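You operate a simulated robot arm through the tools that you are given. There is no shell and no other tool. Be economical: measure what you need, move in short steps, check, and stop when the job is done.

You are at the controls of a simulated two-armed robot. One attempt, no reset.

TASK
Fetch the small dish marked "2" from the top of the small packs bench and set it on the top of the lab bench. Put the red tin on the top of the small packs bench away on the top of the filling table. Put the steel spout that says "Tea" from the top of the small packs bench on the top of the carton table. Put the mill screen from the top of the small packs bench on the lower shelf of the packing table. Take the white brush from the top of the small packs bench and put it on the top of the lab bench. Open the lab bench drawer, take the 0.5 mm small sieve from the grey mat and leave it in the inside of the lab bench drawer, then shut the drawer. Take the white gasket and put it on the shelf under the drying cabinet. Take the blue gasket and leave it on the shelf under the drying cabinet. Turn the turns dial to 4 turns. Lift the white flap open. Any order will do. Set down upright: red tin, steel spout, mill screen.

The check looks at the end state, three seconds after you hand in, the way a careful person would. Anything else that was tipped, shoved, dropped, spilled or broken makes it a failure.

THE ROBOT
Two 6-joint arms with two-finger grippers on one trunk, on a base that drives. Base frame: it is fixed to the floor where the robot stands at the start and does not move with it; the origin is under the middle of the robot, x ahead of it, y to its left, z up. Lengths are in m, angles in degrees, forces in N, time in s.
The left shoulder is at the start at [0.06, 0.143, 0.8], the right one opposite. With the tool pointing down near the work surface each hand reaches from about 0.3 to 0.72 m from the robot's upright axis, wherever it stands, measured 20 degrees to its own side. Places, roughly: blue gasket (8x8x4 cm) [-1.7, -4.8, 0.9]; inside of the lab bench drawer [0.6, -2.2, 0.7]; lab bench drawer [0.5, -2.2, 0.7]; lower shelf of the packing table [-2, 3.2, 0.2]; mill screen [1.25, 1.5, 0.75]; red tin [0.5, 1, 0.75]; shelf under the drying cabinet [-1, -4.9, 0.2]; small dish [0.5, 0, 0.75]; small sieve [0.5, -1.25, 1]; steel spout [0.5, 1, 0.75]; top of the carton table [-3.7, 1.4, 0.8]; top of the filling table [-3.5, 3.2, 0.8]; top of the lab bench [0.7, -2.2, 0.9]; turns dial [-6.4, 3.1, 1.1]; white brush (7x6x22 cm) [0.8, 1.6, 0.8]; white flap [-8.4, -4.3, 0.1]; white gasket (8x8x4 cm) [-1.9, -4.7, 0.9]. Payload 2.45 kg a hand.
The tool frame of a hand sits at the grasp point between the pads (the TCP): z along the fingers, y along the line on which they close. The tips reach 0.026 m beyond it. The gripper opens to 0.096 m. The gripper's body begins 0.069 m behind the TCP.
Orientation is told as [roll, pitch, yaw] about the base's x, y, z axes, in that order, counted from this pose: with the fingers straight down and closing along the base's y, the tool's x points along the base's -x, its y along +y and its z along -z.

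THE INTERFACE
- The arms move only by the tool servo_tool. It takes "left_commands", "right_commands" or both (then of equal length, played together; a hand with none holds still); each is a list of rows, each a list of 7 numbers: the shift along the tool's x, y, z in units of 40 mm (1.0 is 40 mm), then the turn, a rotation vector about the tool's x, y, z in units of 4 degrees (1.0 is 4 degrees), then the opening, from 0 (shut) to 1 (fully open). In form: [[dx, dy, dz, rx, ry, rz, gripper], ...]. A call has 1 to 20 rows; each row shifts and turns the commanded pose from where the row before left it, along the tool's axes as they then stand. A call with a number of a shift or a turn outside -1 to 1 is refused whole. A row lasts 0.2 s, in which the tool goes at most 0.05 m and 8.6 degrees; a call with a longer step from one row to the next is refused whole, and so is a gripper value outside its range. Where a pose cannot be reached the arm comes as near as it can. A force on the tool above 40 N (or 10 N above the force at the start of the call, whichever is more), or a blocked arm, ends the call early, and 0.2 s more pass. Each finger halts on what it meets, pressing with about 39 N; the grip force reading is that of the motor and also rises with nothing between the fingers. The clock runs only during rows and for 0.2 s after the last one: add rows that do not move to give the fingers time. The reply holds the time, the measured pose of the TCP, the force on the tool along the base axes, the opening and the grip force, in the units named above and with some noise, with the torque about the TCP (base axes, N m) and any sound that the robot's microphone picked up, and new pictures: "views" is both (left out), scene, wrist or none (wrist: the cameras of the hands that moved).
- Cameras (640 x 400 px; columns grow to the right, rows downward): "scene" is now at [0.1249, 0.036, 1.3999]; the picture's right is [0.49, -0.87, -0.00], its down [-0.68, -0.39, -0.62] and it looks along [0.54, 0.31, -0.78] (base axes); focal length 285 px, centre (320, 200). "left" rides on the left gripper at [0.082, -0.003, -0.098] in its tool frame; the picture's right is [0.04, 1.00, 0.00], its down [-0.73, 0.03, -0.68] and it looks along [-0.68, 0.03, 0.73] (tool axes); focal length 256 px, centre (320, 200). "right" rides on the right gripper at [0.082, 0.003, -0.098] in its tool frame; the picture's right is [-0.04, 1.00, 0.00], its down [-0.73, -0.03, -0.68] and it looks along [-0.68, -0.03, 0.73] (tool axes); focal length 256 px, centre (320, 200).
- lift_body(by): slides the trunk up (or, below 0, down) by that many m; the arms and the scene camera ride with it, the base frame stays. It gives what a move gives, with no picture.
- steer(legs): drives the robot by 1 to 6 legs, each [ahead, turn to the left] in m and degrees, along the robot's own axes; the way and the turn of a leg run together, so that a leg with both is an arc; at most 1.5 m and 180 degrees a leg. The arms and the cameras ride along, it lands a little off, and it stops where it bumps. It gives what a move gives, and a new picture of the scene camera.
- turn_head(pan, tilt): turns the head with the scene camera to pan (to the left, within 86 degrees either way) and tilt (down, from -29 to 69), counted from straight ahead of the robot. It gives what a move gives, and a new picture of the scene camera.
- measure_at(camera, pixels): for up to 12 pixels [column, row] of the newest picture of that camera ("zoom" is the newest enlarged one), the place [x, y, z] in the base frame of the surface seen there, good to about 0.002 m. The clock stands still meanwhile.
- close_up(camera, box): a new picture of the part [left, top, right, bottom] of that camera's present view, enlarged. The clock stands still meanwhile.
- sign_off(): hands the job in; it is judged then, once.

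Go step by step. Measure first, check grasps and placings, and put right what went wrong. The budget is 350 turns and 360 pictures, counting those below and the enlarged ones. Unless the task says otherwise, let go and move clear before handing in.

The tools are called after "Request:" as a command line: name --argument value ..., lists and objects as JSON in quotes. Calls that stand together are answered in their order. servo_tool: Moves the arms, as the interface text tells. Its arguments: {"type":"object","properties":{"left_commands":{"type":"array","items":{"type":"array","items":{"type":"number"}}},"right_commands":{"type":"array","items":{"type":"array","items":{"type":"number"}}},"views":{"type":"string","enum":["both","scene","wrist","none"]}},"required":[]} The other tools are called the same way: lift_body (by) slides the trunk up or down; steer (legs) drives the base; turn_head (pan, tilt) turns the head that bears the scene camera; measure_at (camera, pixels) gives the place of the surface under pixels of a picture; close_up (camera, box) takes an enlarged picture of a part of a camera's view; sign_off () hands the job in.

At the start:

```text
t: 0.0
left_eef_pos: [0.4231, 0.3896, 0.9778]
left_tool_rot: [0.0, 0.0, -0.3]
left_force: [-0.7, 0.8, 0.5]
left_wrist_torque: [0.0, 0.01, 0.02]
left_opening: 0.096
left_gripper_force: 0.0
right_eef_pos: [0.3702, 0.0123, 1.0594]
right_tool_rot: [0.1, 0.1, -0.4]
right_force: [0.4, 0.2, -0.2]
right_wrist_torque: [-0.02, 0.0, -0.01]
right_opening: 0.0961
right_gripper_force: 0.1
trunk travel left (down, up): [-0.425, 0.165]
robot x, y, heading: [-0.0006, 0.0003, 0.0]
head pan, tilt: [29.6, 51.6]
```

scene: 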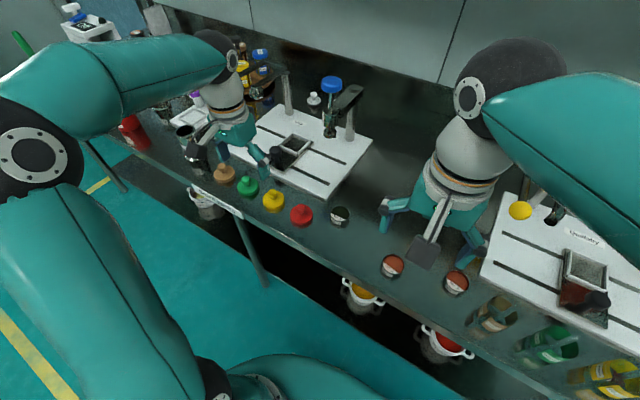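
right: 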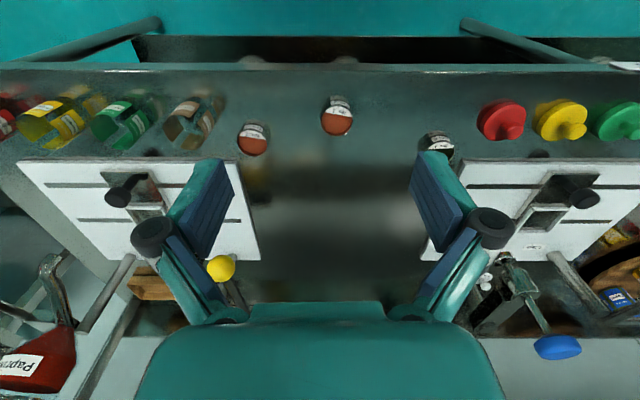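
left: 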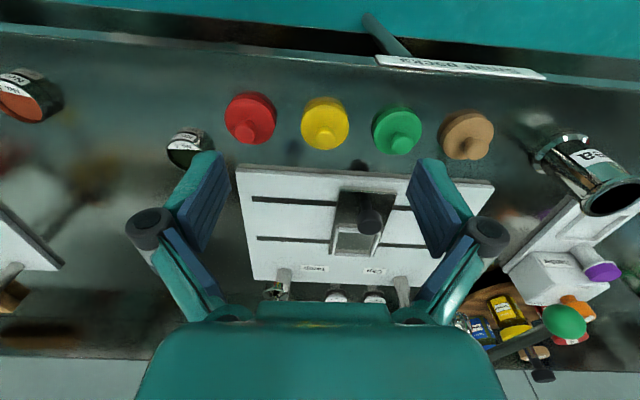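

The scene shows the small packs bench with small dishes around (340,215), (390,265), (455,282), a red tin at (130,130) and steel spouts near (205,130). I'll enlarge parts to read labels.

Request:
close_up --camera "scene" --box '[320, 190, 480, 290]'

Request:
close_up --camera "scene" --box '[100, 40, 300, 165]'

Request:
measure_at --camera "scene" --pixels '[[340, 210], [392, 265], [455, 282], [130, 130], [186, 130], [300, 240], [226, 175], [249, 185], [273, 199], [302, 213]]'

```text
4.00 times, centred on (400, 240) of scene
```

zoom: 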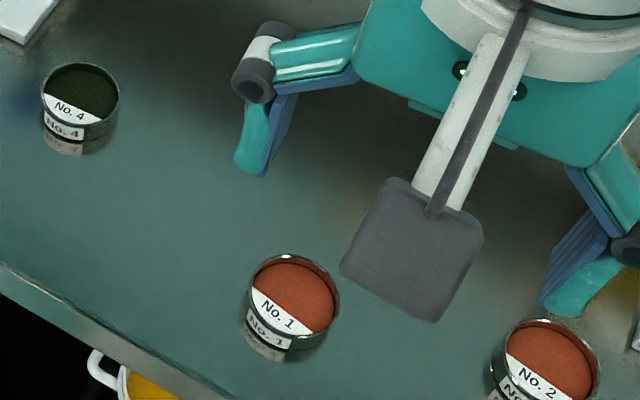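

```text
3.20 times, centred on (200, 102) of scene
```

zoom: 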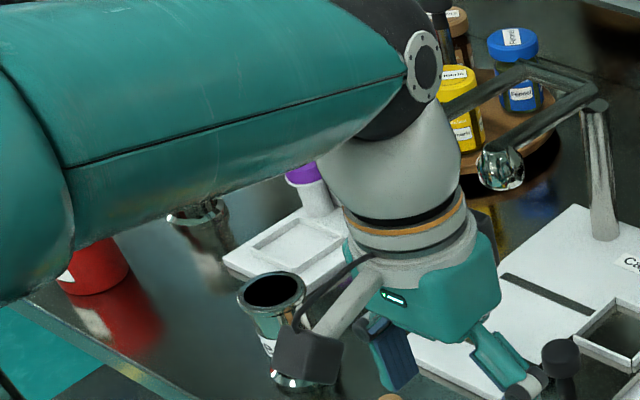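

```text
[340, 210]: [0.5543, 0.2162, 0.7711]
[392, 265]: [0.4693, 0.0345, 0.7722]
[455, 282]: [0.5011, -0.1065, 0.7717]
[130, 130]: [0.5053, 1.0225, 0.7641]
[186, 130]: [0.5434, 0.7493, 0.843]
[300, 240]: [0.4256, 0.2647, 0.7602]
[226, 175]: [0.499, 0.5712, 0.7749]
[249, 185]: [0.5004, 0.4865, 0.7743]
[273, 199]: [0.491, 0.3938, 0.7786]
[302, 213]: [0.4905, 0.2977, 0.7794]
```

Dish No. 2 is at scene (455,282), at about [0.501,-0.107]. I'll take a tight zoom there and measure its rim, base and surroundings.

Request:
close_up --camera "scene" --box '[424, 257, 488, 297]'

```text
10.00 times, centred on (456, 277) of scene
```

zoom: 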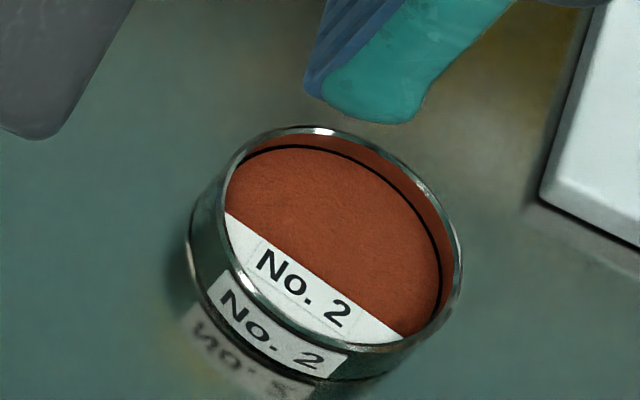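

Request:
measure_at --camera "zoom" --pixels '[[318, 130], [230, 185], [452, 300], [345, 347], [210, 310], [335, 240], [100, 250], [270, 340]]'

```text
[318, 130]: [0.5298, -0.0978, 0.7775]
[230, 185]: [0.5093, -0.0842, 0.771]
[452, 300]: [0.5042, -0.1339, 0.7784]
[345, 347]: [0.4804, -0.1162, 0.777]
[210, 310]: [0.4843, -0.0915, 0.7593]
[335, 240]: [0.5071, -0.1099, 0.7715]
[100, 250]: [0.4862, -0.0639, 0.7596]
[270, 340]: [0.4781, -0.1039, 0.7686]
```

The dish is centred near (0.505,-0.107), about 0.054 wide and 0.019 tall, on a top at z≈0.7595. I'll check the white board's corner next to it before choosing the closing direction.

Request:
measure_at --camera "zoom" --pixels '[[550, 180], [545, 200], [630, 240], [600, 20], [30, 100], [530, 220]]'

Request:
turn_head --pan 70 --tilt 35

```text
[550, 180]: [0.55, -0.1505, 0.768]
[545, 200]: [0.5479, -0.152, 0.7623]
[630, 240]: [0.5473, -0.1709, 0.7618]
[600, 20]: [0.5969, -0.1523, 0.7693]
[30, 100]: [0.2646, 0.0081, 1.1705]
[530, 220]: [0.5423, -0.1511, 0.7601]
```

```text
t: 1.1
left_eef_pos: [0.4237, 0.3911, 0.9769]
left_tool_rot: [-0.1, 0.0, -0.3]
left_force: [0.6, -0.7, 0.5]
left_wrist_torque: [-0.01, 0.06, 0.02]
left_opening: 0.0959
left_gripper_force: 0.0
right_eef_pos: [0.3716, 0.0122, 1.0595]
right_tool_rot: [0.0, 0.0, -0.4]
right_force: [-0.7, 0.3, 0.6]
right_wrist_torque: [0.0, -0.05, 0.02]
right_opening: 0.0963
right_gripper_force: 0.2
trunk travel left (down, up): [-0.425, 0.165]
robot x, y, heading: [-0.0006, 0.0011, 0.5]
head pan, tilt: [70.0, 35.0]
```

scene: 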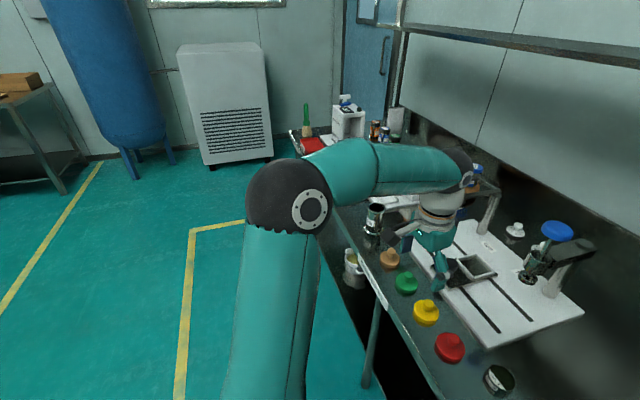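

The board corner is at x≥0.55, so closing along y is free. Right hand goes over the dish, stopping ~35 mm above the grasp.

Request:
servo_tool --right_commands '[[-0.675, -0.595, 0.7, 0, 0, 0, 1], [-0.675, -0.595, 0.7, 0, 0, 0, 1], [-0.675, -0.595, 0.7, 0, 0, 0, 1], [-0.675, -0.595, 0.7, 0, 0, 0, 1], [-0.65, -0.595, 0.7, 0, 0, 0, 1], [0, 0, 0.8, 0, 0, 0, 1], [0, 0, 0.8, 0, 0, 0, 0.85], [0, 0, 0.8, 0, 0, 0, 0.85], [0, 0, 0, 0, 0, 0, 0.85]]' --views "wrist"

```text
t: 3.1
left_eef_pos: [0.4238, 0.3893, 0.979]
left_tool_rot: [0.0, 0.0, -0.2]
left_force: [-0.2, 0.1, 0.7]
left_wrist_torque: [0.04, 0.01, 0.0]
left_opening: 0.0958
left_gripper_force: 0.1
right_eef_pos: [0.5051, -0.1046, 0.8225]
right_tool_rot: [0.0, 0.0, -0.4]
right_force: [0.1, 0.1, 0.0]
right_wrist_torque: [0.0, -0.03, 0.0]
right_opening: 0.0817
right_gripper_force: 0.1
trunk travel left (down, up): [-0.425, 0.165]
robot x, y, heading: [-0.0034, -0.001, 0.1]
head pan, tilt: [70.0, 35.0]
```

right: 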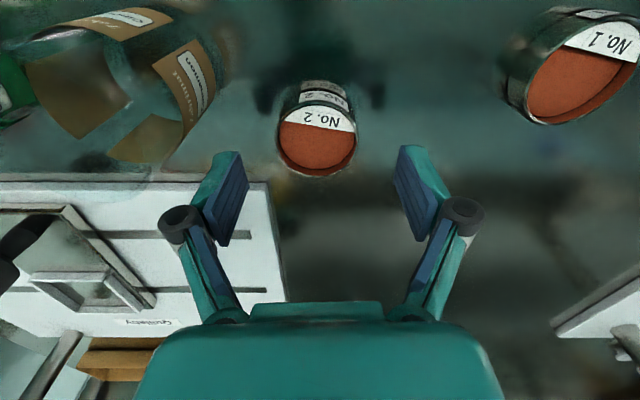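

The dish is centred between the fingers at (317,140), as expected. I'll descend 34.5 mm and close.

Request:
servo_tool --right_commands '[[0, -0.05, 0.45, 0, 0, 0, 0.85], [0, 0, 0.41, 0, 0, 0, 0.85], [0, 0, 0, 0, 0, 0, 0.55], [0, 0, 0, 0, 0, 0, 0.4], [0, 0, 0, 0, 0, 0, 0.4], [0, 0, 0, 0, 0, 0, 0.4]]' --views "wrist"

```text
t: 4.5
left_eef_pos: [0.4238, 0.3905, 0.9769]
left_tool_rot: [0.0, 0.0, -0.3]
left_force: [0.5, -0.4, -0.6]
left_wrist_torque: [0.01, 0.0, -0.01]
left_opening: 0.096
left_gripper_force: 0.0
right_eef_pos: [0.5029, -0.1078, 0.7888]
right_tool_rot: [0.0, 0.0, -0.3]
right_force: [0.5, 0.3, -0.2]
right_wrist_torque: [-0.01, 0.0, -0.02]
right_opening: 0.0514
right_gripper_force: 39.4
trunk travel left (down, up): [-0.425, 0.165]
robot x, y, heading: [-0.0002, -0.0017, -0.1]
head pan, tilt: [70.0, 35.0]
```

right: 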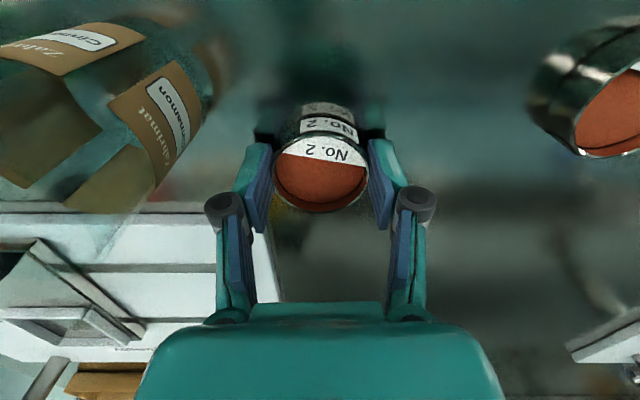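

The dish is held (0.051 opening, 39 N). I'll lift it straight up and bring it in toward the robot.

Request:
servo_tool --right_commands '[[0, 0, -0.7, 0, 0, 0, 0.4], [0, 0, -0.8, 0, 0, 0, 0.4], [0, 0, -0.8, 0, 0, 0, 0.4], [0, 0, -0.8, 0, 0, 0, 0.4], [0.4, 0, -0.8, 0, 0, 0, 0.4], [0.6, 0, -0.8, 0, 0, 0, 0.4], [0.7, 0, -0.8, 0, 0, 0, 0.4], [0.7, 0, -0.6, 0, 0, 0, 0.4], [0.6, 0, 0, 0, 0, 0, 0.4]]' --views "wrist"

Request:
turn_head --pan 50 --tilt 20

```text
t: 6.5
left_eef_pos: [0.4223, 0.3909, 0.9775]
left_tool_rot: [0.0, -0.1, -0.3]
left_force: [0.0, -0.4, -0.1]
left_wrist_torque: [-0.01, -0.01, -0.01]
left_opening: 0.0962
left_gripper_force: 0.1
right_eef_pos: [0.3841, -0.1061, 1.0345]
right_tool_rot: [0.0, 0.0, -0.3]
right_force: [0.4, -0.1, 0.2]
right_wrist_torque: [0.01, 0.01, -0.03]
right_opening: 0.038
right_gripper_force: 0.0
trunk travel left (down, up): [-0.425, 0.165]
robot x, y, heading: [0.0001, 0.0006, -0.0]
head pan, tilt: [70.0, 35.0]
```

right: 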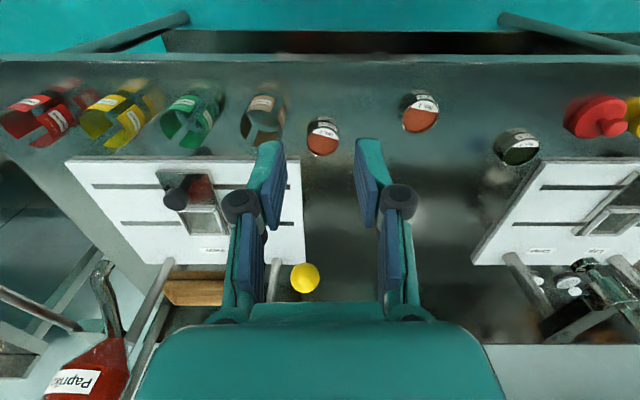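

```text
t: 7.3
left_eef_pos: [0.4237, 0.3903, 0.978]
left_tool_rot: [0.1, 0.0, -0.3]
left_force: [0.1, 1.1, -0.3]
left_wrist_torque: [0.0, 0.01, -0.02]
left_opening: 0.0959
left_gripper_force: 0.1
right_eef_pos: [0.3851, -0.1082, 1.0344]
right_tool_rot: [0.0, 0.0, -0.3]
right_force: [0.0, 0.2, 0.2]
right_wrist_torque: [-0.03, 0.0, 0.02]
right_opening: 0.0386
right_gripper_force: 0.0
trunk travel left (down, up): [-0.425, 0.165]
robot x, y, heading: [-0.0023, -0.0019, -0.1]
head pan, tilt: [50.0, 20.0]
```

scene: 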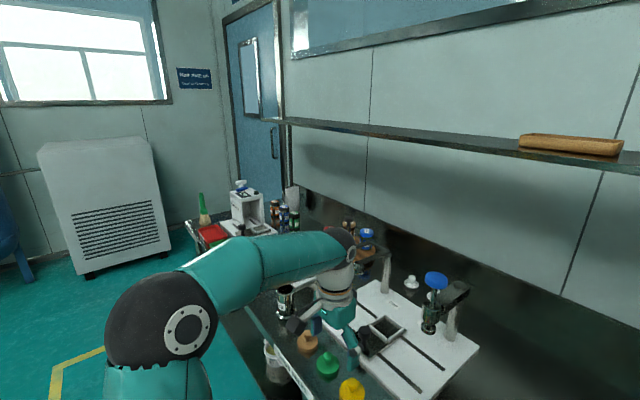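

The grip slipped: the opening reads 0.038 with no force, and the dish is still on the bench at wrist pixel (322,137). I'll look closely at its state and position.

Request:
close_up --camera "right" --box '[282, 107, 362, 157]'

```text
8.00 times, centred on (322, 132) of right
```

zoom: 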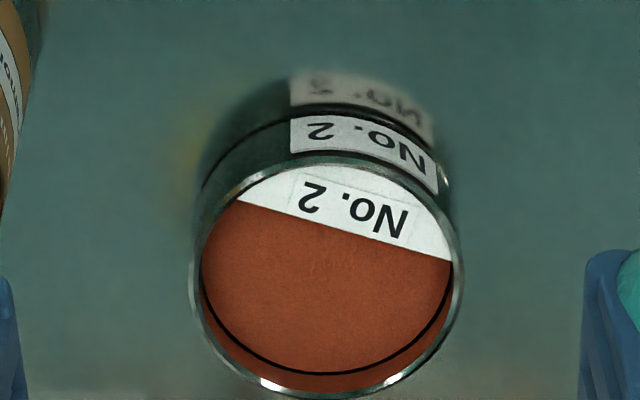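

Request:
measure_at --camera "zoom" --pixels '[[325, 160], [325, 395], [196, 280], [457, 280], [325, 290], [250, 180], [440, 200], [270, 385], [400, 375], [325, 120], [325, 105]]'

```text
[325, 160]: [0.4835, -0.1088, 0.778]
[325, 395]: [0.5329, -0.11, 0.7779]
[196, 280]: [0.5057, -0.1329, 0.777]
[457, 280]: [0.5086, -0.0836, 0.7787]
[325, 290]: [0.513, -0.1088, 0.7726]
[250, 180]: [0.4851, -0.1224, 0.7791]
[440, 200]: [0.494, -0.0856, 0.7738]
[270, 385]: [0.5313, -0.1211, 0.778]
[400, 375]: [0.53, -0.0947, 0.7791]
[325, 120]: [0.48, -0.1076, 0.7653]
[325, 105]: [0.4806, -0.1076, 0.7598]
```

The dish still stands upright, undamaged, centred at (0.508,-0.109); my grip was 5 mm off-centre and slightly high. I'll regrasp centred and lower, close fully, then lift gently.

Request:
servo_tool --right_commands '[[-0.617, 0, 0.5, 0, 0, 0, 0.8], [-0.617, 0, 0.5, 0, 0, 0, 0.8], [-0.617, 0, 0.5, 0, 0, 0, 0.8], [-0.617, 0, 0.5, 0, 0, 0, 0.8], [-0.617, 0, 0.5, 0, 0, 0, 0.8], [0, 0, 0.74, 0, 0, 0, 0.8], [0, 0, 0.74, 0, 0, 0, 0.8], [0, 0, 0.74, 0, 0, 0, 0.8], [0, 0, 0.74, 0, 0, 0, 0.8], [0, 0, 0.5, 0, 0, 0, 0.8], [0, 0, 0.2, 0, 0, 0, 0.8], [0, 0, 0, 0, 0, 0, 0.8]]' --views "none"

```text
t: 9.9
left_eef_pos: [0.423, 0.3908, 0.9764]
left_tool_rot: [0.0, 0.1, -0.3]
left_force: [-0.5, 0.0, -1.0]
left_wrist_torque: [0.04, 0.03, 0.01]
left_opening: 0.096
left_gripper_force: 0.1
right_eef_pos: [0.509, -0.1094, 0.7867]
right_tool_rot: [0.0, 0.0, -0.3]
right_force: [0.4, -0.4, -0.2]
right_wrist_torque: [-0.01, -0.01, 0.02]
right_opening: 0.0769
right_gripper_force: 0.1
trunk travel left (down, up): [-0.425, 0.165]
robot x, y, heading: [0.0019, -0.0029, 0.2]
head pan, tilt: [50.0, 20.0]
```

Request:
servo_tool --right_commands '[[0, 0, 0, 0, 0, 0, 0.4], [0, 0, 0, 0, 0, 0, 0.0], [0, 0, 0, 0, 0, 0, 0], [0, 0, 0, 0, 0, 0, 0], [0, 0, -0.1, 0, 0, 0, 0], [0, 0, -0.2, 0, 0, 0, 0], [0, 0, -0.3, 0, 0, 0, 0], [0, 0, -0.3, 0, 0, 0, 0]]' --views "wrist"

```text
t: 11.7
left_eef_pos: [0.423, 0.39, 0.9783]
left_tool_rot: [0.0, -0.1, -0.3]
left_force: [-0.7, 0.5, 0.3]
left_wrist_torque: [0.02, -0.04, 0.01]
left_opening: 0.0959
left_gripper_force: 0.0
right_eef_pos: [0.5074, -0.1081, 0.8238]
right_tool_rot: [0.0, -0.1, -0.2]
right_force: [1.2, -0.1, 0.9]
right_wrist_torque: [-0.02, -0.03, 0.01]
right_opening: 0.0495
right_gripper_force: 39.0
trunk travel left (down, up): [-0.425, 0.165]
robot x, y, heading: [-0.0029, 0.0013, -0.3]
head pan, tilt: [50.0, 20.0]
```

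right: 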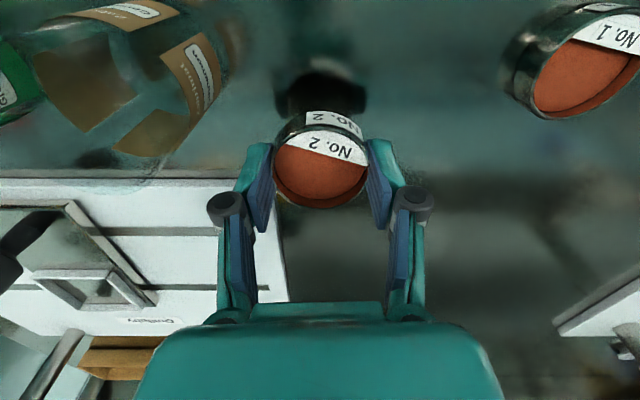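

The dish is held and clear of the top now (its shadow is detached). I'll lift gently and bring it in.

Request:
servo_tool --right_commands '[[0, 0, -0.4, 0, 0, 0, 0], [0, 0, -0.5, 0, 0, 0, 0], [0, 0, -0.6, 0, 0, 0, 0], [0, 0, -0.6, 0, 0, 0, 0], [0, 0, -0.6, 0, 0, 0, 0], [0, 0, -0.6, 0, 0, 0, 0], [0, 0, -0.6, 0, 0, 0, 0], [0.2, 0, -0.6, 0, 0, 0, 0], [0.4, 0, -0.5, 0, 0, 0, 0], [0.5, 0, -0.4, 0, 0, 0, 0], [0.6, 0, 0, 0, 0, 0, 0], [0.6, 0, 0, 0, 0, 0, 0], [0.6, 0, 0, 0, 0, 0, 0], [0.4, 0, 0, 0, 0, 0, 0]]' --views "wrist"

Request:
turn_head --pan -70 --tilt 20

```text
t: 14.7
left_eef_pos: [0.423, 0.3899, 0.9769]
left_tool_rot: [0.0, 0.0, -0.3]
left_force: [-0.4, -0.2, 0.2]
left_wrist_torque: [-0.04, 0.0, 0.02]
left_opening: 0.0959
left_gripper_force: 0.0
right_eef_pos: [0.3743, -0.1055, 1.0399]
right_tool_rot: [0.1, 0.1, -0.3]
right_force: [0.2, 0.1, -0.2]
right_wrist_torque: [-0.03, -0.03, -0.03]
right_opening: 0.0491
right_gripper_force: 39.2
trunk travel left (down, up): [-0.425, 0.165]
robot x, y, heading: [-0.0029, -0.001, -0.0]
head pan, tilt: [50.0, 20.0]
```

right: 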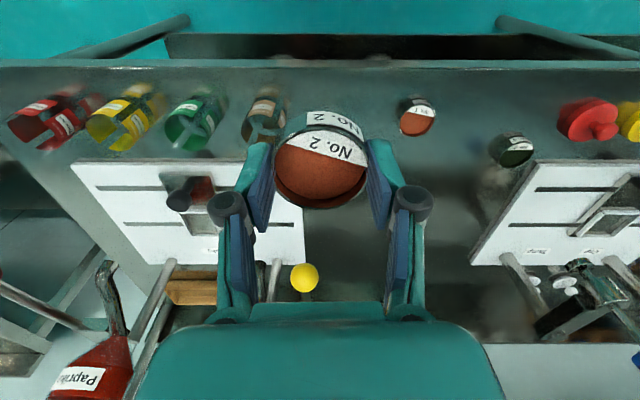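

```text
t: 16.7
left_eef_pos: [0.4226, 0.391, 0.9778]
left_tool_rot: [-0.1, 0.0, -0.3]
left_force: [-0.2, 0.9, -1.1]
left_wrist_torque: [0.0, 0.02, 0.02]
left_opening: 0.0963
left_gripper_force: 0.1
right_eef_pos: [0.3754, -0.1061, 1.0405]
right_tool_rot: [0.1, 0.0, -0.3]
right_force: [-1.2, 0.2, -0.8]
right_wrist_torque: [0.02, 0.03, 0.0]
right_opening: 0.0491
right_gripper_force: 38.9
trunk travel left (down, up): [-0.425, 0.165]
robot x, y, heading: [-0.0012, -0.0013, 0.3]
head pan, tilt: [-70.0, 20.0]
```

scene: 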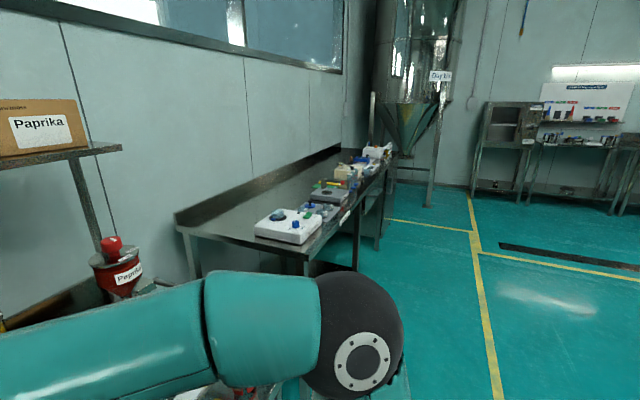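

The dish is firmly held (39 N). I can fetch the brush with the left hand on the same trip, so I'll back off, drive along the bench to y≈1.3 and look.

Request:
measure_at --camera "scene" --pixels '[[305, 250], [180, 228], [345, 180], [388, 160], [290, 225], [325, 190], [500, 170]]'

Request:
steer --legs '[[-0.3, 0], [0, 90], [1.2, 0]]'

Request:
turn_head --pan -60 --tilt 35

```text
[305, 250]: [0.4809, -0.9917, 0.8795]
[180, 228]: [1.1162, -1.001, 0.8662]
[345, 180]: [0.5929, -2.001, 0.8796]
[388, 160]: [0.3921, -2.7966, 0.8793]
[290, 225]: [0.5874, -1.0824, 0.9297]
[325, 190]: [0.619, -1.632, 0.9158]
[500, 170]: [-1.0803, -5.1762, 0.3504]
```

```text
t: 22.3
left_eef_pos: [-0.5989, 0.4901, 0.9764]
left_tool_rot: [-0.1, 0.1, 79.5]
left_force: [-0.2, 0.3, 0.3]
left_wrist_torque: [-0.04, 0.0, -0.02]
left_opening: 0.0958
left_gripper_force: 0.2
right_eef_pos: [-0.1177, 0.357, 1.0401]
right_tool_rot: [-0.1, 0.2, 79.5]
right_force: [-0.4, 0.0, 0.2]
right_wrist_torque: [-0.05, 0.0, 0.03]
right_opening: 0.0491
right_gripper_force: 39.0
trunk travel left (down, up): [-0.425, 0.165]
robot x, y, heading: [-0.2385, -0.0065, 81.3]
head pan, tilt: [-70.0, 20.0]
stopped in leg 2: the robot was blocked; the commanded pose is now the measured one
```

scene: 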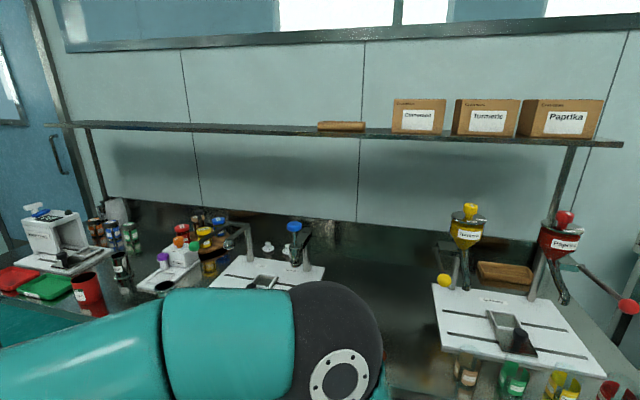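

```text
t: 23.1
left_eef_pos: [-0.5971, 0.4893, 0.9779]
left_tool_rot: [0.0, 0.0, 79.5]
left_force: [-0.6, 0.0, 0.2]
left_wrist_torque: [0.0, -0.04, -0.01]
left_opening: 0.0958
left_gripper_force: 0.0
right_eef_pos: [-0.1183, 0.3559, 1.0422]
right_tool_rot: [0.0, 0.0, 79.3]
right_force: [-0.3, -0.5, -2.0]
right_wrist_torque: [0.03, -0.01, 0.0]
right_opening: 0.0491
right_gripper_force: 39.4
trunk travel left (down, up): [-0.425, 0.165]
robot x, y, heading: [-0.2395, -0.0049, 81.5]
head pan, tilt: [-60.0, 35.0]
```

scene: 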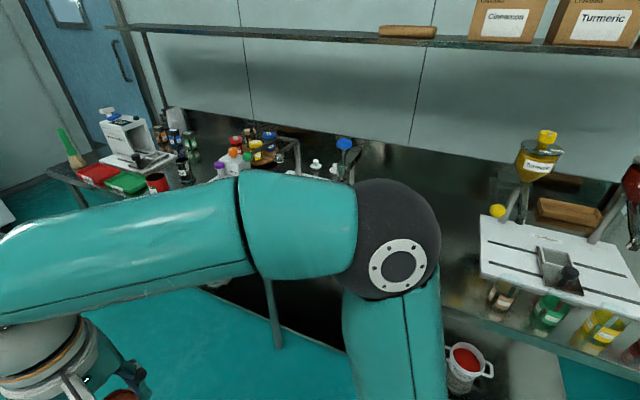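

The turn was blocked at 81°. I'll look left to see what stopped it.

Request:
turn_head --pan 60 --tilt 45

Request:
turn_head --pan -86 --tilt 60

```text
t: 25.1
left_eef_pos: [-0.5981, 0.4886, 0.9784]
left_tool_rot: [0.0, -0.1, 79.5]
left_force: [-0.3, 0.0, -0.7]
left_wrist_torque: [0.0, 0.0, -0.01]
left_opening: 0.0962
left_gripper_force: 0.0
right_eef_pos: [-0.1168, 0.3554, 1.0421]
right_tool_rot: [-0.1, 0.1, 79.4]
right_force: [-0.2, 0.6, 0.4]
right_wrist_torque: [0.0, -0.01, -0.01]
right_opening: 0.0491
right_gripper_force: 38.3
trunk travel left (down, up): [-0.425, 0.165]
robot x, y, heading: [-0.2426, -0.0032, 81.6]
head pan, tilt: [60.0, 45.0]
```

scene: 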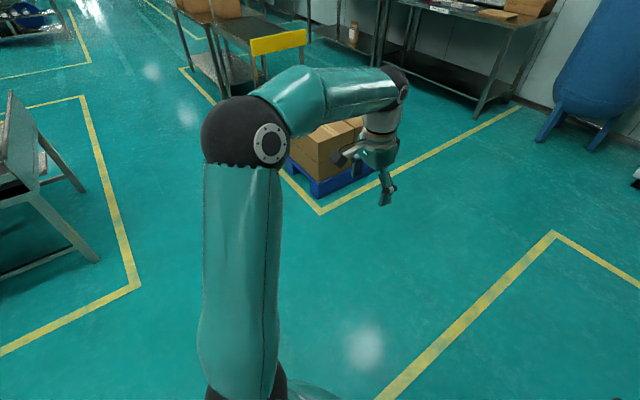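

```text
t: 27.4
left_eef_pos: [-0.5977, 0.4895, 0.9783]
left_tool_rot: [0.0, -0.1, 79.4]
left_force: [0.2, 0.3, -0.7]
left_wrist_torque: [-0.01, 0.01, -0.02]
left_opening: 0.0959
left_gripper_force: 0.1
right_eef_pos: [-0.1168, 0.3548, 1.0411]
right_tool_rot: [0.1, 0.1, 79.4]
right_force: [0.0, 0.1, -0.4]
right_wrist_torque: [-0.01, -0.01, -0.02]
right_opening: 0.0488
right_gripper_force: 38.7
trunk travel left (down, up): [-0.425, 0.165]
robot x, y, heading: [-0.2408, -0.0034, 81.6]
head pan, tilt: [-85.9, 60.0]
```

scene: 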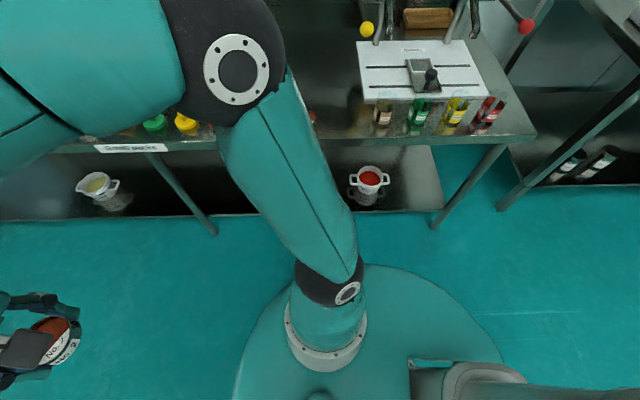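

Nothing obvious is touching. I'll measure the elbow, base rim and bench edge.

Request:
measure_at --camera "scene" --pixels '[[238, 65], [360, 345], [480, 375], [370, 140], [425, 280], [260, 30], [430, 362], [520, 135]]'

```text
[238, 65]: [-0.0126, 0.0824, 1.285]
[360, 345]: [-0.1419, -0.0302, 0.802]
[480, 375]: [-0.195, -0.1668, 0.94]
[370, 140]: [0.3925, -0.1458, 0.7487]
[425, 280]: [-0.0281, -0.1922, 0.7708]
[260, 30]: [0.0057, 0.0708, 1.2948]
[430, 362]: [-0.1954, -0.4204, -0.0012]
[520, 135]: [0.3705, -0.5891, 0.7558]
```

Bench edge is at x≈0.395, well clear. I'll retry the small remaining turn.

Request:
steer --legs '[[0, 8]]'

```text
t: 28.4
left_eef_pos: [-0.661, 0.436, 0.9786]
left_tool_rot: [0.1, -0.1, 87.2]
left_force: [0.2, -0.2, 0.9]
left_wrist_torque: [-0.01, -0.05, 0.02]
left_opening: 0.0958
left_gripper_force: 0.0
right_eef_pos: [-0.1678, 0.3693, 1.0417]
right_tool_rot: [0.0, 0.0, 87.3]
right_force: [0.2, 0.1, -0.2]
right_wrist_torque: [0.01, 0.02, 0.0]
right_opening: 0.0493
right_gripper_force: 38.9
trunk travel left (down, up): [-0.425, 0.165]
robot x, y, heading: [-0.2374, -0.0061, 89.5]
head pan, tilt: [-85.9, 60.0]
```

scene: 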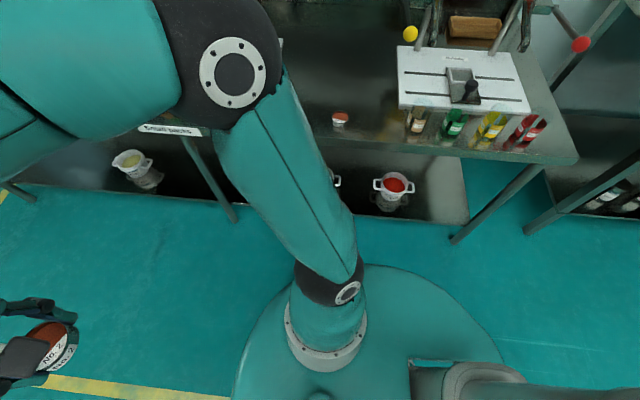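

That worked. Now I'll drive along the bench and face it from the far end.

Request:
steer --legs '[[1.3, 0], [0, -60]]'

Request:
turn_head --pan 0 --tilt 35

```text
t: 38.1
left_eef_pos: [0.0014, 1.8854, 0.9794]
left_tool_rot: [0.0, 0.0, 24.3]
left_force: [0.2, 0.1, 0.3]
left_wrist_torque: [0.03, 0.01, 0.01]
left_opening: 0.0957
left_gripper_force: 0.2
right_eef_pos: [0.1656, 1.4145, 1.042]
right_tool_rot: [0.0, 0.0, 24.2]
right_force: [-0.6, -0.2, -0.4]
right_wrist_torque: [0.03, -0.01, 0.0]
right_opening: 0.0492
right_gripper_force: 38.8
trunk travel left (down, up): [-0.425, 0.165]
robot x, y, heading: [-0.2177, 1.3387, 26.6]
head pan, tilt: [-85.9, 60.0]
```

scene: 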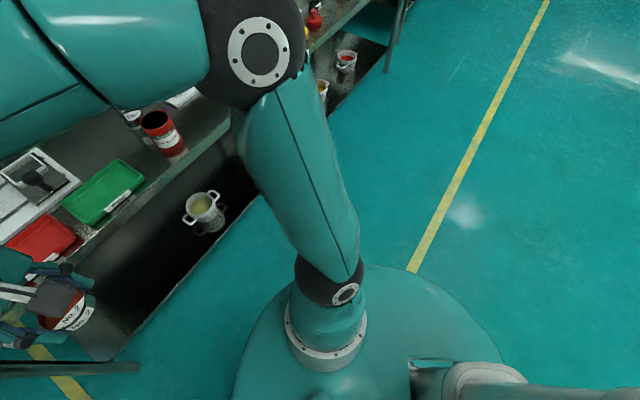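

```text
t: 39.8
left_eef_pos: [0.0016, 1.8854, 0.9801]
left_tool_rot: [0.0, -0.1, 24.2]
left_force: [0.0, 0.7, -0.4]
left_wrist_torque: [-0.02, 0.0, 0.01]
left_opening: 0.0962
left_gripper_force: 0.1
right_eef_pos: [0.1657, 1.4144, 1.0425]
right_tool_rot: [0.0, 0.0, 24.2]
right_force: [0.2, -0.1, 0.4]
right_wrist_torque: [-0.02, 0.0, -0.01]
right_opening: 0.049
right_gripper_force: 38.9
trunk travel left (down, up): [-0.425, 0.165]
robot x, y, heading: [-0.2148, 1.3427, 26.6]
head pan, tilt: [0.0, 35.0]
```

scene: 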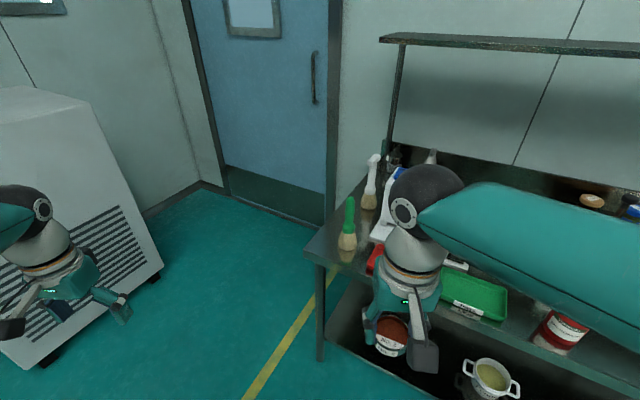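

The white brush stands at (371,180), the green one at (348,220), at the bench's far end. I'll zoom in and measure.

Request:
close_up --camera "scene" --box '[310, 140, 470, 240]'

Request:
measure_at --camera "scene" --pixels '[[374, 160], [370, 185], [369, 203], [350, 205], [347, 240], [306, 252], [367, 180], [385, 225], [318, 355], [335, 340]]'

```text
4.00 times, centred on (390, 190) of scene
```

zoom: 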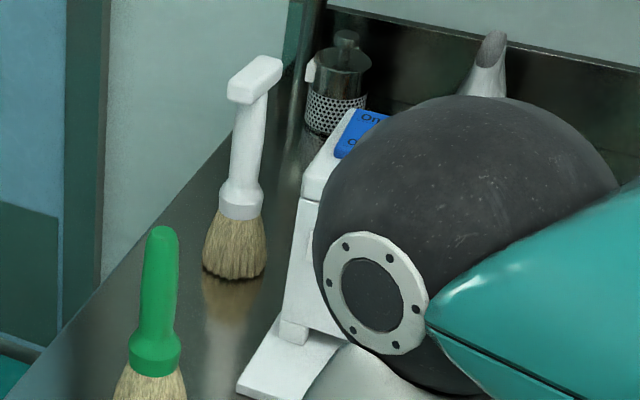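

```text
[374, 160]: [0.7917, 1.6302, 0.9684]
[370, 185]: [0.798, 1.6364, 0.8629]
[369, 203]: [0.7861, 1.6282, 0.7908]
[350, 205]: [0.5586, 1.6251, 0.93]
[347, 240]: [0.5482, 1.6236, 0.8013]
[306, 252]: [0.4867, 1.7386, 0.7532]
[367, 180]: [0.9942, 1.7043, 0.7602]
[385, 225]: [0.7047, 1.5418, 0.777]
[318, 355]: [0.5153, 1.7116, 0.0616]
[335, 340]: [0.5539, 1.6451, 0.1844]
```

The white brush stands at about (0.79,1.633), top z≈0.98, and the perforated mill screen is at the back corner. I'll measure the free floor beyond the bench end and the mill screen.

Request:
measure_at --camera "scene" --pixels '[[205, 185], [300, 225], [170, 230], [60, 340], [160, 270], [240, 100], [392, 155], [250, 330]]'

Request:
measure_at --camera "zoom" --pixels '[[335, 110], [340, 60], [345, 35], [312, 70], [325, 130], [350, 90], [372, 60], [310, 110], [260, 70], [240, 90], [215, 150]]'

```text
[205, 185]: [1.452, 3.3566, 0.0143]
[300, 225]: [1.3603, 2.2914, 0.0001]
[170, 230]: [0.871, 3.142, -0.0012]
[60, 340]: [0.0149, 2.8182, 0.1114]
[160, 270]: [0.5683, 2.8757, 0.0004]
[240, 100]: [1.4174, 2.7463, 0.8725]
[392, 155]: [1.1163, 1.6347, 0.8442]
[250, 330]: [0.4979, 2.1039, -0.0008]
```

```text
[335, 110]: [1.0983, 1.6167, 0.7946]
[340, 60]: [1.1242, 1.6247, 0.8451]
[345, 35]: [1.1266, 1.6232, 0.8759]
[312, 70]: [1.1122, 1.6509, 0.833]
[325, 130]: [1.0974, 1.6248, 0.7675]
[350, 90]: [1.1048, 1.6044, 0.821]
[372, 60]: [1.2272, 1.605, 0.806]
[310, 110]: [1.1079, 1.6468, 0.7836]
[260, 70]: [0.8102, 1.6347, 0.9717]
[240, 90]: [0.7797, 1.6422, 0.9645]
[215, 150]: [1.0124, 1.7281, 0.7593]
```

The mill screen (perforated cylinder) stands at about (1.12,1.625). I'll work from the bench end, so I tuck the left hand in before driving past the white unit.

Request:
servo_tool --left_commands '[[0.35, -0.95, -0.3, 0, 0, 0, 1], [0.35, -0.95, -0.3, 0, 0, 0, 1], [0.35, -0.95, -0.3, 0, 0, 0, 1], [0.35, -0.95, -0.3, 0, 0, 0, 1], [0.35, -0.95, -0.3, 0, 0, 0, 1]]' --views "none"

Request:
steer --legs '[[0, 48], [0.9, 0], [0, -74], [0.6, 0], [0, -90]]'

Request:
turn_head --pan 10 --tilt 45

```text
t: 41.0
left_eef_pos: [0.0149, 1.6827, 1.0364]
left_tool_rot: [0.2, -0.1, 24.3]
left_force: [0.0, 0.4, 1.4]
left_wrist_torque: [-0.02, -0.01, 0.0]
left_opening: 0.0961
left_gripper_force: 0.1
right_eef_pos: [0.1645, 1.4135, 1.0423]
right_tool_rot: [0.0, 0.1, 24.2]
right_force: [0.9, -0.2, 0.1]
right_wrist_torque: [0.0, 0.0, -0.01]
right_opening: 0.049
right_gripper_force: 39.2
trunk travel left (down, up): [-0.425, 0.165]
robot x, y, heading: [-0.2185, 1.3401, 26.6]
head pan, tilt: [0.0, 35.0]
```

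```text
t: 57.5
left_eef_pos: [0.9641, 2.0077, 1.0376]
left_tool_rot: [0.2, 0.0, -59.9]
left_force: [0.1, -0.1, 0.9]
left_wrist_torque: [0.02, 0.01, 0.0]
left_opening: 0.0958
left_gripper_force: 0.0
right_eef_pos: [0.7126, 1.8313, 1.043]
right_tool_rot: [-0.1, 0.0, -60.0]
right_force: [-0.3, 0.7, 0.0]
right_wrist_torque: [0.01, -0.03, 0.01]
right_opening: 0.0492
right_gripper_force: 38.8
trunk travel left (down, up): [-0.425, 0.165]
robot x, y, heading: [0.6389, 2.2335, -59.3]
head pan, tilt: [0.0, 35.0]
stopped in leg 5: the robot was blocked; the commanded pose is now the measured one
```

scene: 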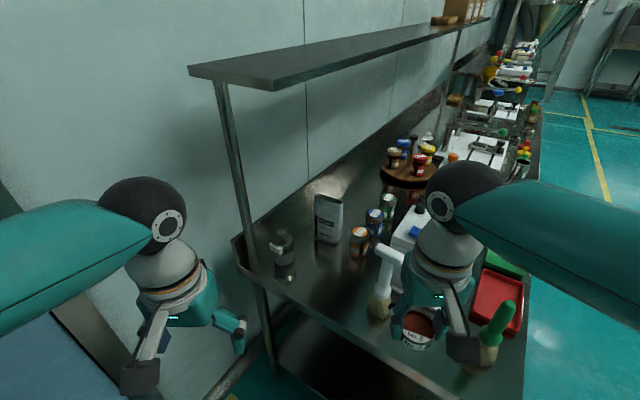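

```text
t: 58.2
left_eef_pos: [0.9665, 2.0091, 1.0373]
left_tool_rot: [0.0, 0.0, -59.9]
left_force: [0.1, -0.1, 0.6]
left_wrist_torque: [-0.01, 0.04, -0.02]
left_opening: 0.096
left_gripper_force: 0.1
right_eef_pos: [0.714, 1.8321, 1.0435]
right_tool_rot: [0.0, 0.1, -59.9]
right_force: [-0.4, -0.4, 0.2]
right_wrist_torque: [0.02, -0.01, 0.01]
right_opening: 0.049
right_gripper_force: 39.2
trunk travel left (down, up): [-0.425, 0.165]
robot x, y, heading: [0.64, 2.234, -59.0]
head pan, tilt: [10.0, 45.0]
```

scene: 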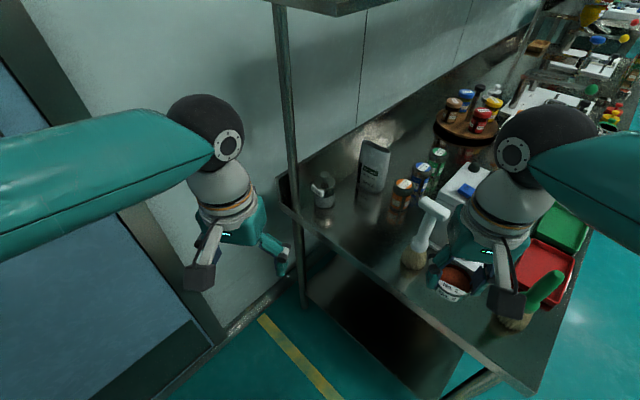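

The turn stopped at -59° like the earlier one; I'll retry the remainder as that worked before.

Request:
steer --legs '[[0, -35]]'

```text
t: 60.5
left_eef_pos: [0.7783, 1.8628, 1.038]
left_tool_rot: [0.0, 0.0, -94.8]
left_force: [-0.1, 0.0, -0.8]
left_wrist_torque: [0.0, -0.02, 0.0]
left_opening: 0.0963
left_gripper_force: 0.1
right_eef_pos: [0.4699, 1.8637, 1.0421]
right_tool_rot: [0.0, 0.1, -95.0]
right_force: [-0.2, 0.7, -0.7]
right_wrist_torque: [0.05, 0.02, -0.03]
right_opening: 0.0488
right_gripper_force: 38.7
trunk travel left (down, up): [-0.425, 0.165]
robot x, y, heading: [0.6629, 2.2316, -94.1]
head pan, tilt: [10.0, 45.0]
```

scene: 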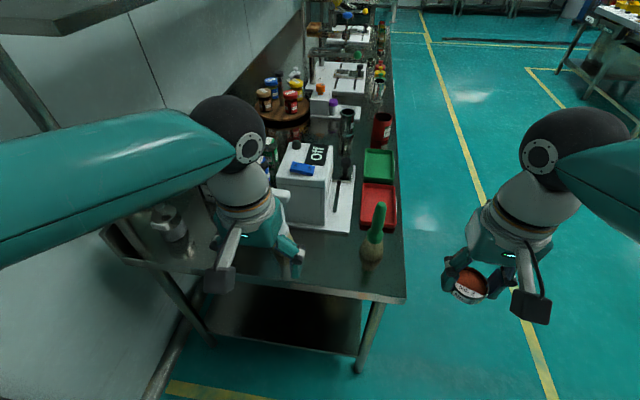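

Now the left hand is right in front of the brush. I'll check with the left camera.

Request:
servo_tool --left_commands '[[0, 0, 0, 0, 0, 0, 1]]' --views "wrist"

```text
t: 60.9
left_eef_pos: [0.7794, 1.863, 1.038]
left_tool_rot: [-0.1, 0.0, -94.8]
left_force: [0.1, 0.0, 0.5]
left_wrist_torque: [0.0, 0.07, 0.02]
left_opening: 0.0962
left_gripper_force: 0.1
right_eef_pos: [0.4715, 1.8633, 1.0433]
right_tool_rot: [-0.1, 0.0, -95.0]
right_force: [0.8, -0.4, -0.9]
right_wrist_torque: [-0.02, 0.08, -0.01]
right_opening: 0.0487
right_gripper_force: 38.9
trunk travel left (down, up): [-0.425, 0.165]
robot x, y, heading: [0.6589, 2.2342, -93.8]
head pan, tilt: [10.0, 45.0]
```

left: 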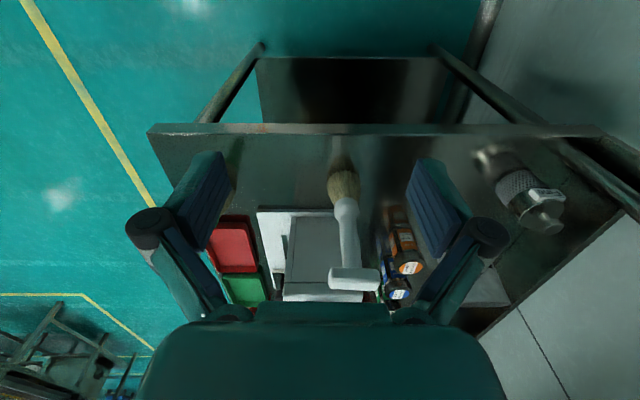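

Request:
close_up --camera "left" --box '[280, 150, 440, 250]'

Request:
measure_at --camera "left" --pixels '[[342, 185], [348, 215], [350, 240], [335, 275], [370, 280], [345, 172], [310, 225], [400, 240], [395, 290], [520, 190]]'

```text
4.00 times, centred on (360, 200) of left
```

zoom: 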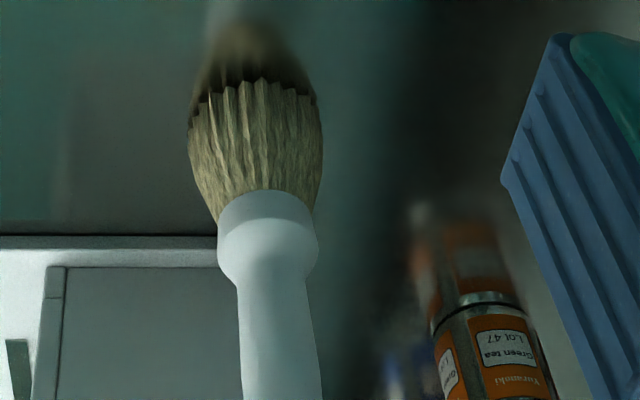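

```text
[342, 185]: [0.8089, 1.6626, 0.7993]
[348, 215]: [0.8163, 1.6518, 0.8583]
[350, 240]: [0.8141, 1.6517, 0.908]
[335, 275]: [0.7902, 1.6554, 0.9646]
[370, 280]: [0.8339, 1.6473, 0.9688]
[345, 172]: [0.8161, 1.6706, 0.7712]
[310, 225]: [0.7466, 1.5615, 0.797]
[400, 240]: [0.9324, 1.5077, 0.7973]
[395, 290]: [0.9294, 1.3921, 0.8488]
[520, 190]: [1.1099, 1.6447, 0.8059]
```

The handle's axis is near (0.813,1.637) with a T-shaped head at z≈0.97. I'll zoom on the head to determine its long axis.

Request:
close_up --camera "left" --box '[312, 245, 392, 295]'

```text
8.00 times, centred on (352, 270) of left
```

zoom: 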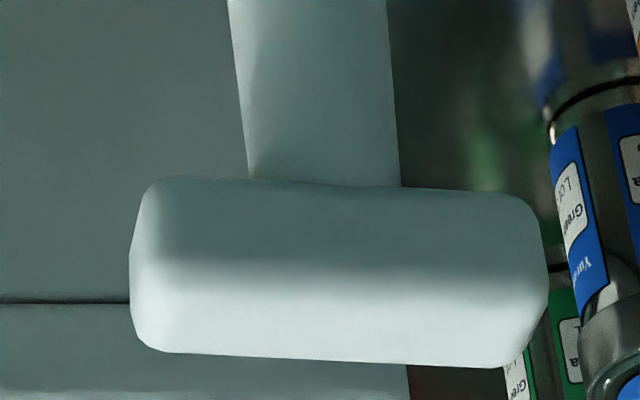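

Request:
measure_at --camera "zoom" --pixels '[[150, 200], [150, 330], [520, 210], [520, 345], [330, 200], [330, 345], [330, 270], [300, 150]]'

```text
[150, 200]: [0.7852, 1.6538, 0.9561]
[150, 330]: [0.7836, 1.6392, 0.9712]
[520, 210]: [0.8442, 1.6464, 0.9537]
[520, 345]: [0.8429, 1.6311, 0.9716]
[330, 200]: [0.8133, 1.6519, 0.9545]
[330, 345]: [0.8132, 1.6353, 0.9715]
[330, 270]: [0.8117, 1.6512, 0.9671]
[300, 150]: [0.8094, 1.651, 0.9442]
```

The head's long axis is tilted about -7° from x, centre (0.8135,1.637), top z 0.9725. I'll yaw the left hand +87.6° to close across its thin side, in place first.

Request:
servo_tool --left_commands '[[0, 0, 0, 0, 0, -1, 1], [0, 0, 0, 0, 0, -1, 1], [0, 0, 0, 0, 0, -1, 1], [0, 0, 0, 0, 0, -1, 1], [0, 0, 0, 0, 0, -1, 1], [0, 0, 0, 0, 0, -1, 1], [0, 0, 0, 0, 0, -1, 1], [0, 0, 0, 0, 0, -1, 1], [0, 0, 0, 0, 0, -1, 1], [0, 0, 0, 0, 0, -1, 1], [0, 0, 0, 0, 0, -1, 1], [0, 0, 0, 0, 0, -1, 1], [0, 0, 0, 0, 0, -1, 1], [0, 0, 0, 0, 0, -1, 1], [0, 0, 0, 0, 0, -1, 1], [0, 0, 0, 0, 0, -1, 1], [0, 0, 0, 0, 0, -1, 1], [0, 0, 0, 0, 0, -1, 1], [0, 0, 0, 0, 0, -1, 1], [0, 0, 0, 0, 0, -1, 1]]' --views "none"

```text
t: 65.1
left_eef_pos: [0.7778, 1.8629, 1.0393]
left_tool_rot: [-0.1, 0.0, -15.0]
left_force: [0.2, -0.1, -0.4]
left_wrist_torque: [0.0, 0.0, 0.02]
left_opening: 0.0958
left_gripper_force: 0.0
right_eef_pos: [0.47, 1.8641, 1.0431]
right_tool_rot: [-0.1, 0.1, -95.0]
right_force: [0.9, 0.1, 0.6]
right_wrist_torque: [0.04, 0.0, -0.01]
right_opening: 0.0491
right_gripper_force: 39.4
trunk travel left (down, up): [-0.425, 0.165]
robot x, y, heading: [0.6595, 2.233, -93.9]
head pan, tilt: [10.0, 45.0]
```

Request:
servo_tool --left_commands '[[0, 0, 0, 0, 0, -0.95, 1], [0, 0, 0, 0, 0, -0.95, 1], [-0.268, -0.915, 0, 0, 0, 0, 1], [-0.268, -0.915, 0, 0, 0, 0, 1], [-0.268, -0.915, 0, 0, 0, 0, 1], [-0.268, -0.915, 0, 0, 0, 0, 1], [-0.268, -0.915, 0, 0, 0, 0, 1], [-0.268, -0.915, 0, 0, 0, 0, 1], [0, 0, 0, 0, 0, 0, 1]]' --views "wrist"

```text
t: 67.1
left_eef_pos: [0.8145, 1.6386, 1.0392]
left_tool_rot: [0.0, 0.0, -7.4]
left_force: [-0.1, -0.1, 0.1]
left_wrist_torque: [0.02, -0.01, -0.01]
left_opening: 0.0961
left_gripper_force: 0.1
right_eef_pos: [0.4709, 1.865, 1.0437]
right_tool_rot: [-0.1, 0.0, -95.0]
right_force: [0.7, -0.7, -0.1]
right_wrist_torque: [-0.04, 0.02, -0.01]
right_opening: 0.0487
right_gripper_force: 39.0
trunk travel left (down, up): [-0.425, 0.165]
robot x, y, heading: [0.659, 2.2319, -94.0]
head pan, tilt: [10.0, 45.0]
```

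left: 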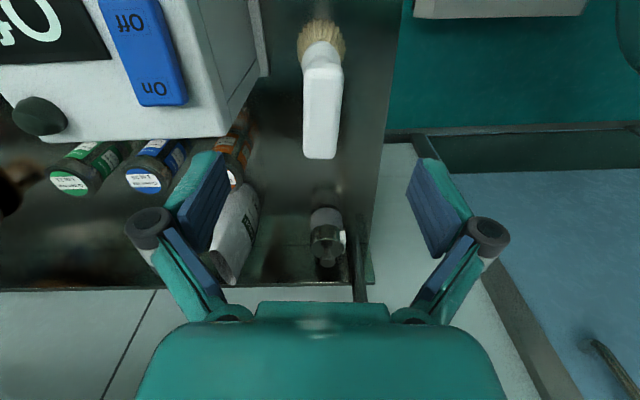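

The brush head is centred at (321,110) and aligned. Narrowing the opening, I go down and close.

Request:
servo_tool --left_commands '[[0, 0, 0.3, 0, 0, 0, 0.7], [0, 0, 0.6, 0, 0, 0, 0.7], [0, 0, 0.6, 0, 0, 0, 0.7], [0, 0, 0.6, 0, 0, 0, 0.7], [0, 0, 0, 0, 0, 0, 0.3], [0, 0, 0, 0, 0, 0, 0], [0, 0, 0, 0, 0, 0, 0], [0, 0, 0, 0, 0, 0, 0], [0, 0, -0.2, 0, 0, 0, 0], [0, 0, -0.4, 0, 0, 0, 0], [0, 0, -0.5, 0, 0, 0, 0]]' --views "wrist"

```text
t: 69.5
left_eef_pos: [0.8145, 1.6363, 0.9999]
left_tool_rot: [0.0, 0.0, -7.2]
left_force: [-0.4, 0.2, -0.7]
left_wrist_torque: [-0.01, 0.0, -0.01]
left_opening: 0.0267
left_gripper_force: 39.5
right_eef_pos: [0.4699, 1.8644, 1.0428]
right_tool_rot: [0.0, 0.0, -95.0]
right_force: [0.9, -0.1, -0.8]
right_wrist_torque: [0.0, 0.0, 0.02]
right_opening: 0.0488
right_gripper_force: 38.8
trunk travel left (down, up): [-0.425, 0.165]
robot x, y, heading: [0.6575, 2.2322, -94.3]
head pan, tilt: [10.0, 45.0]
```

left: 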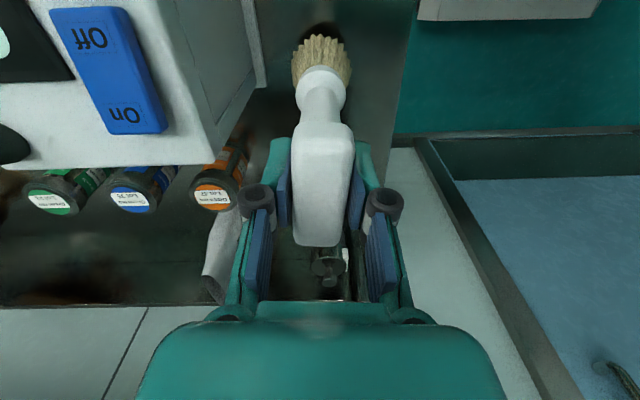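

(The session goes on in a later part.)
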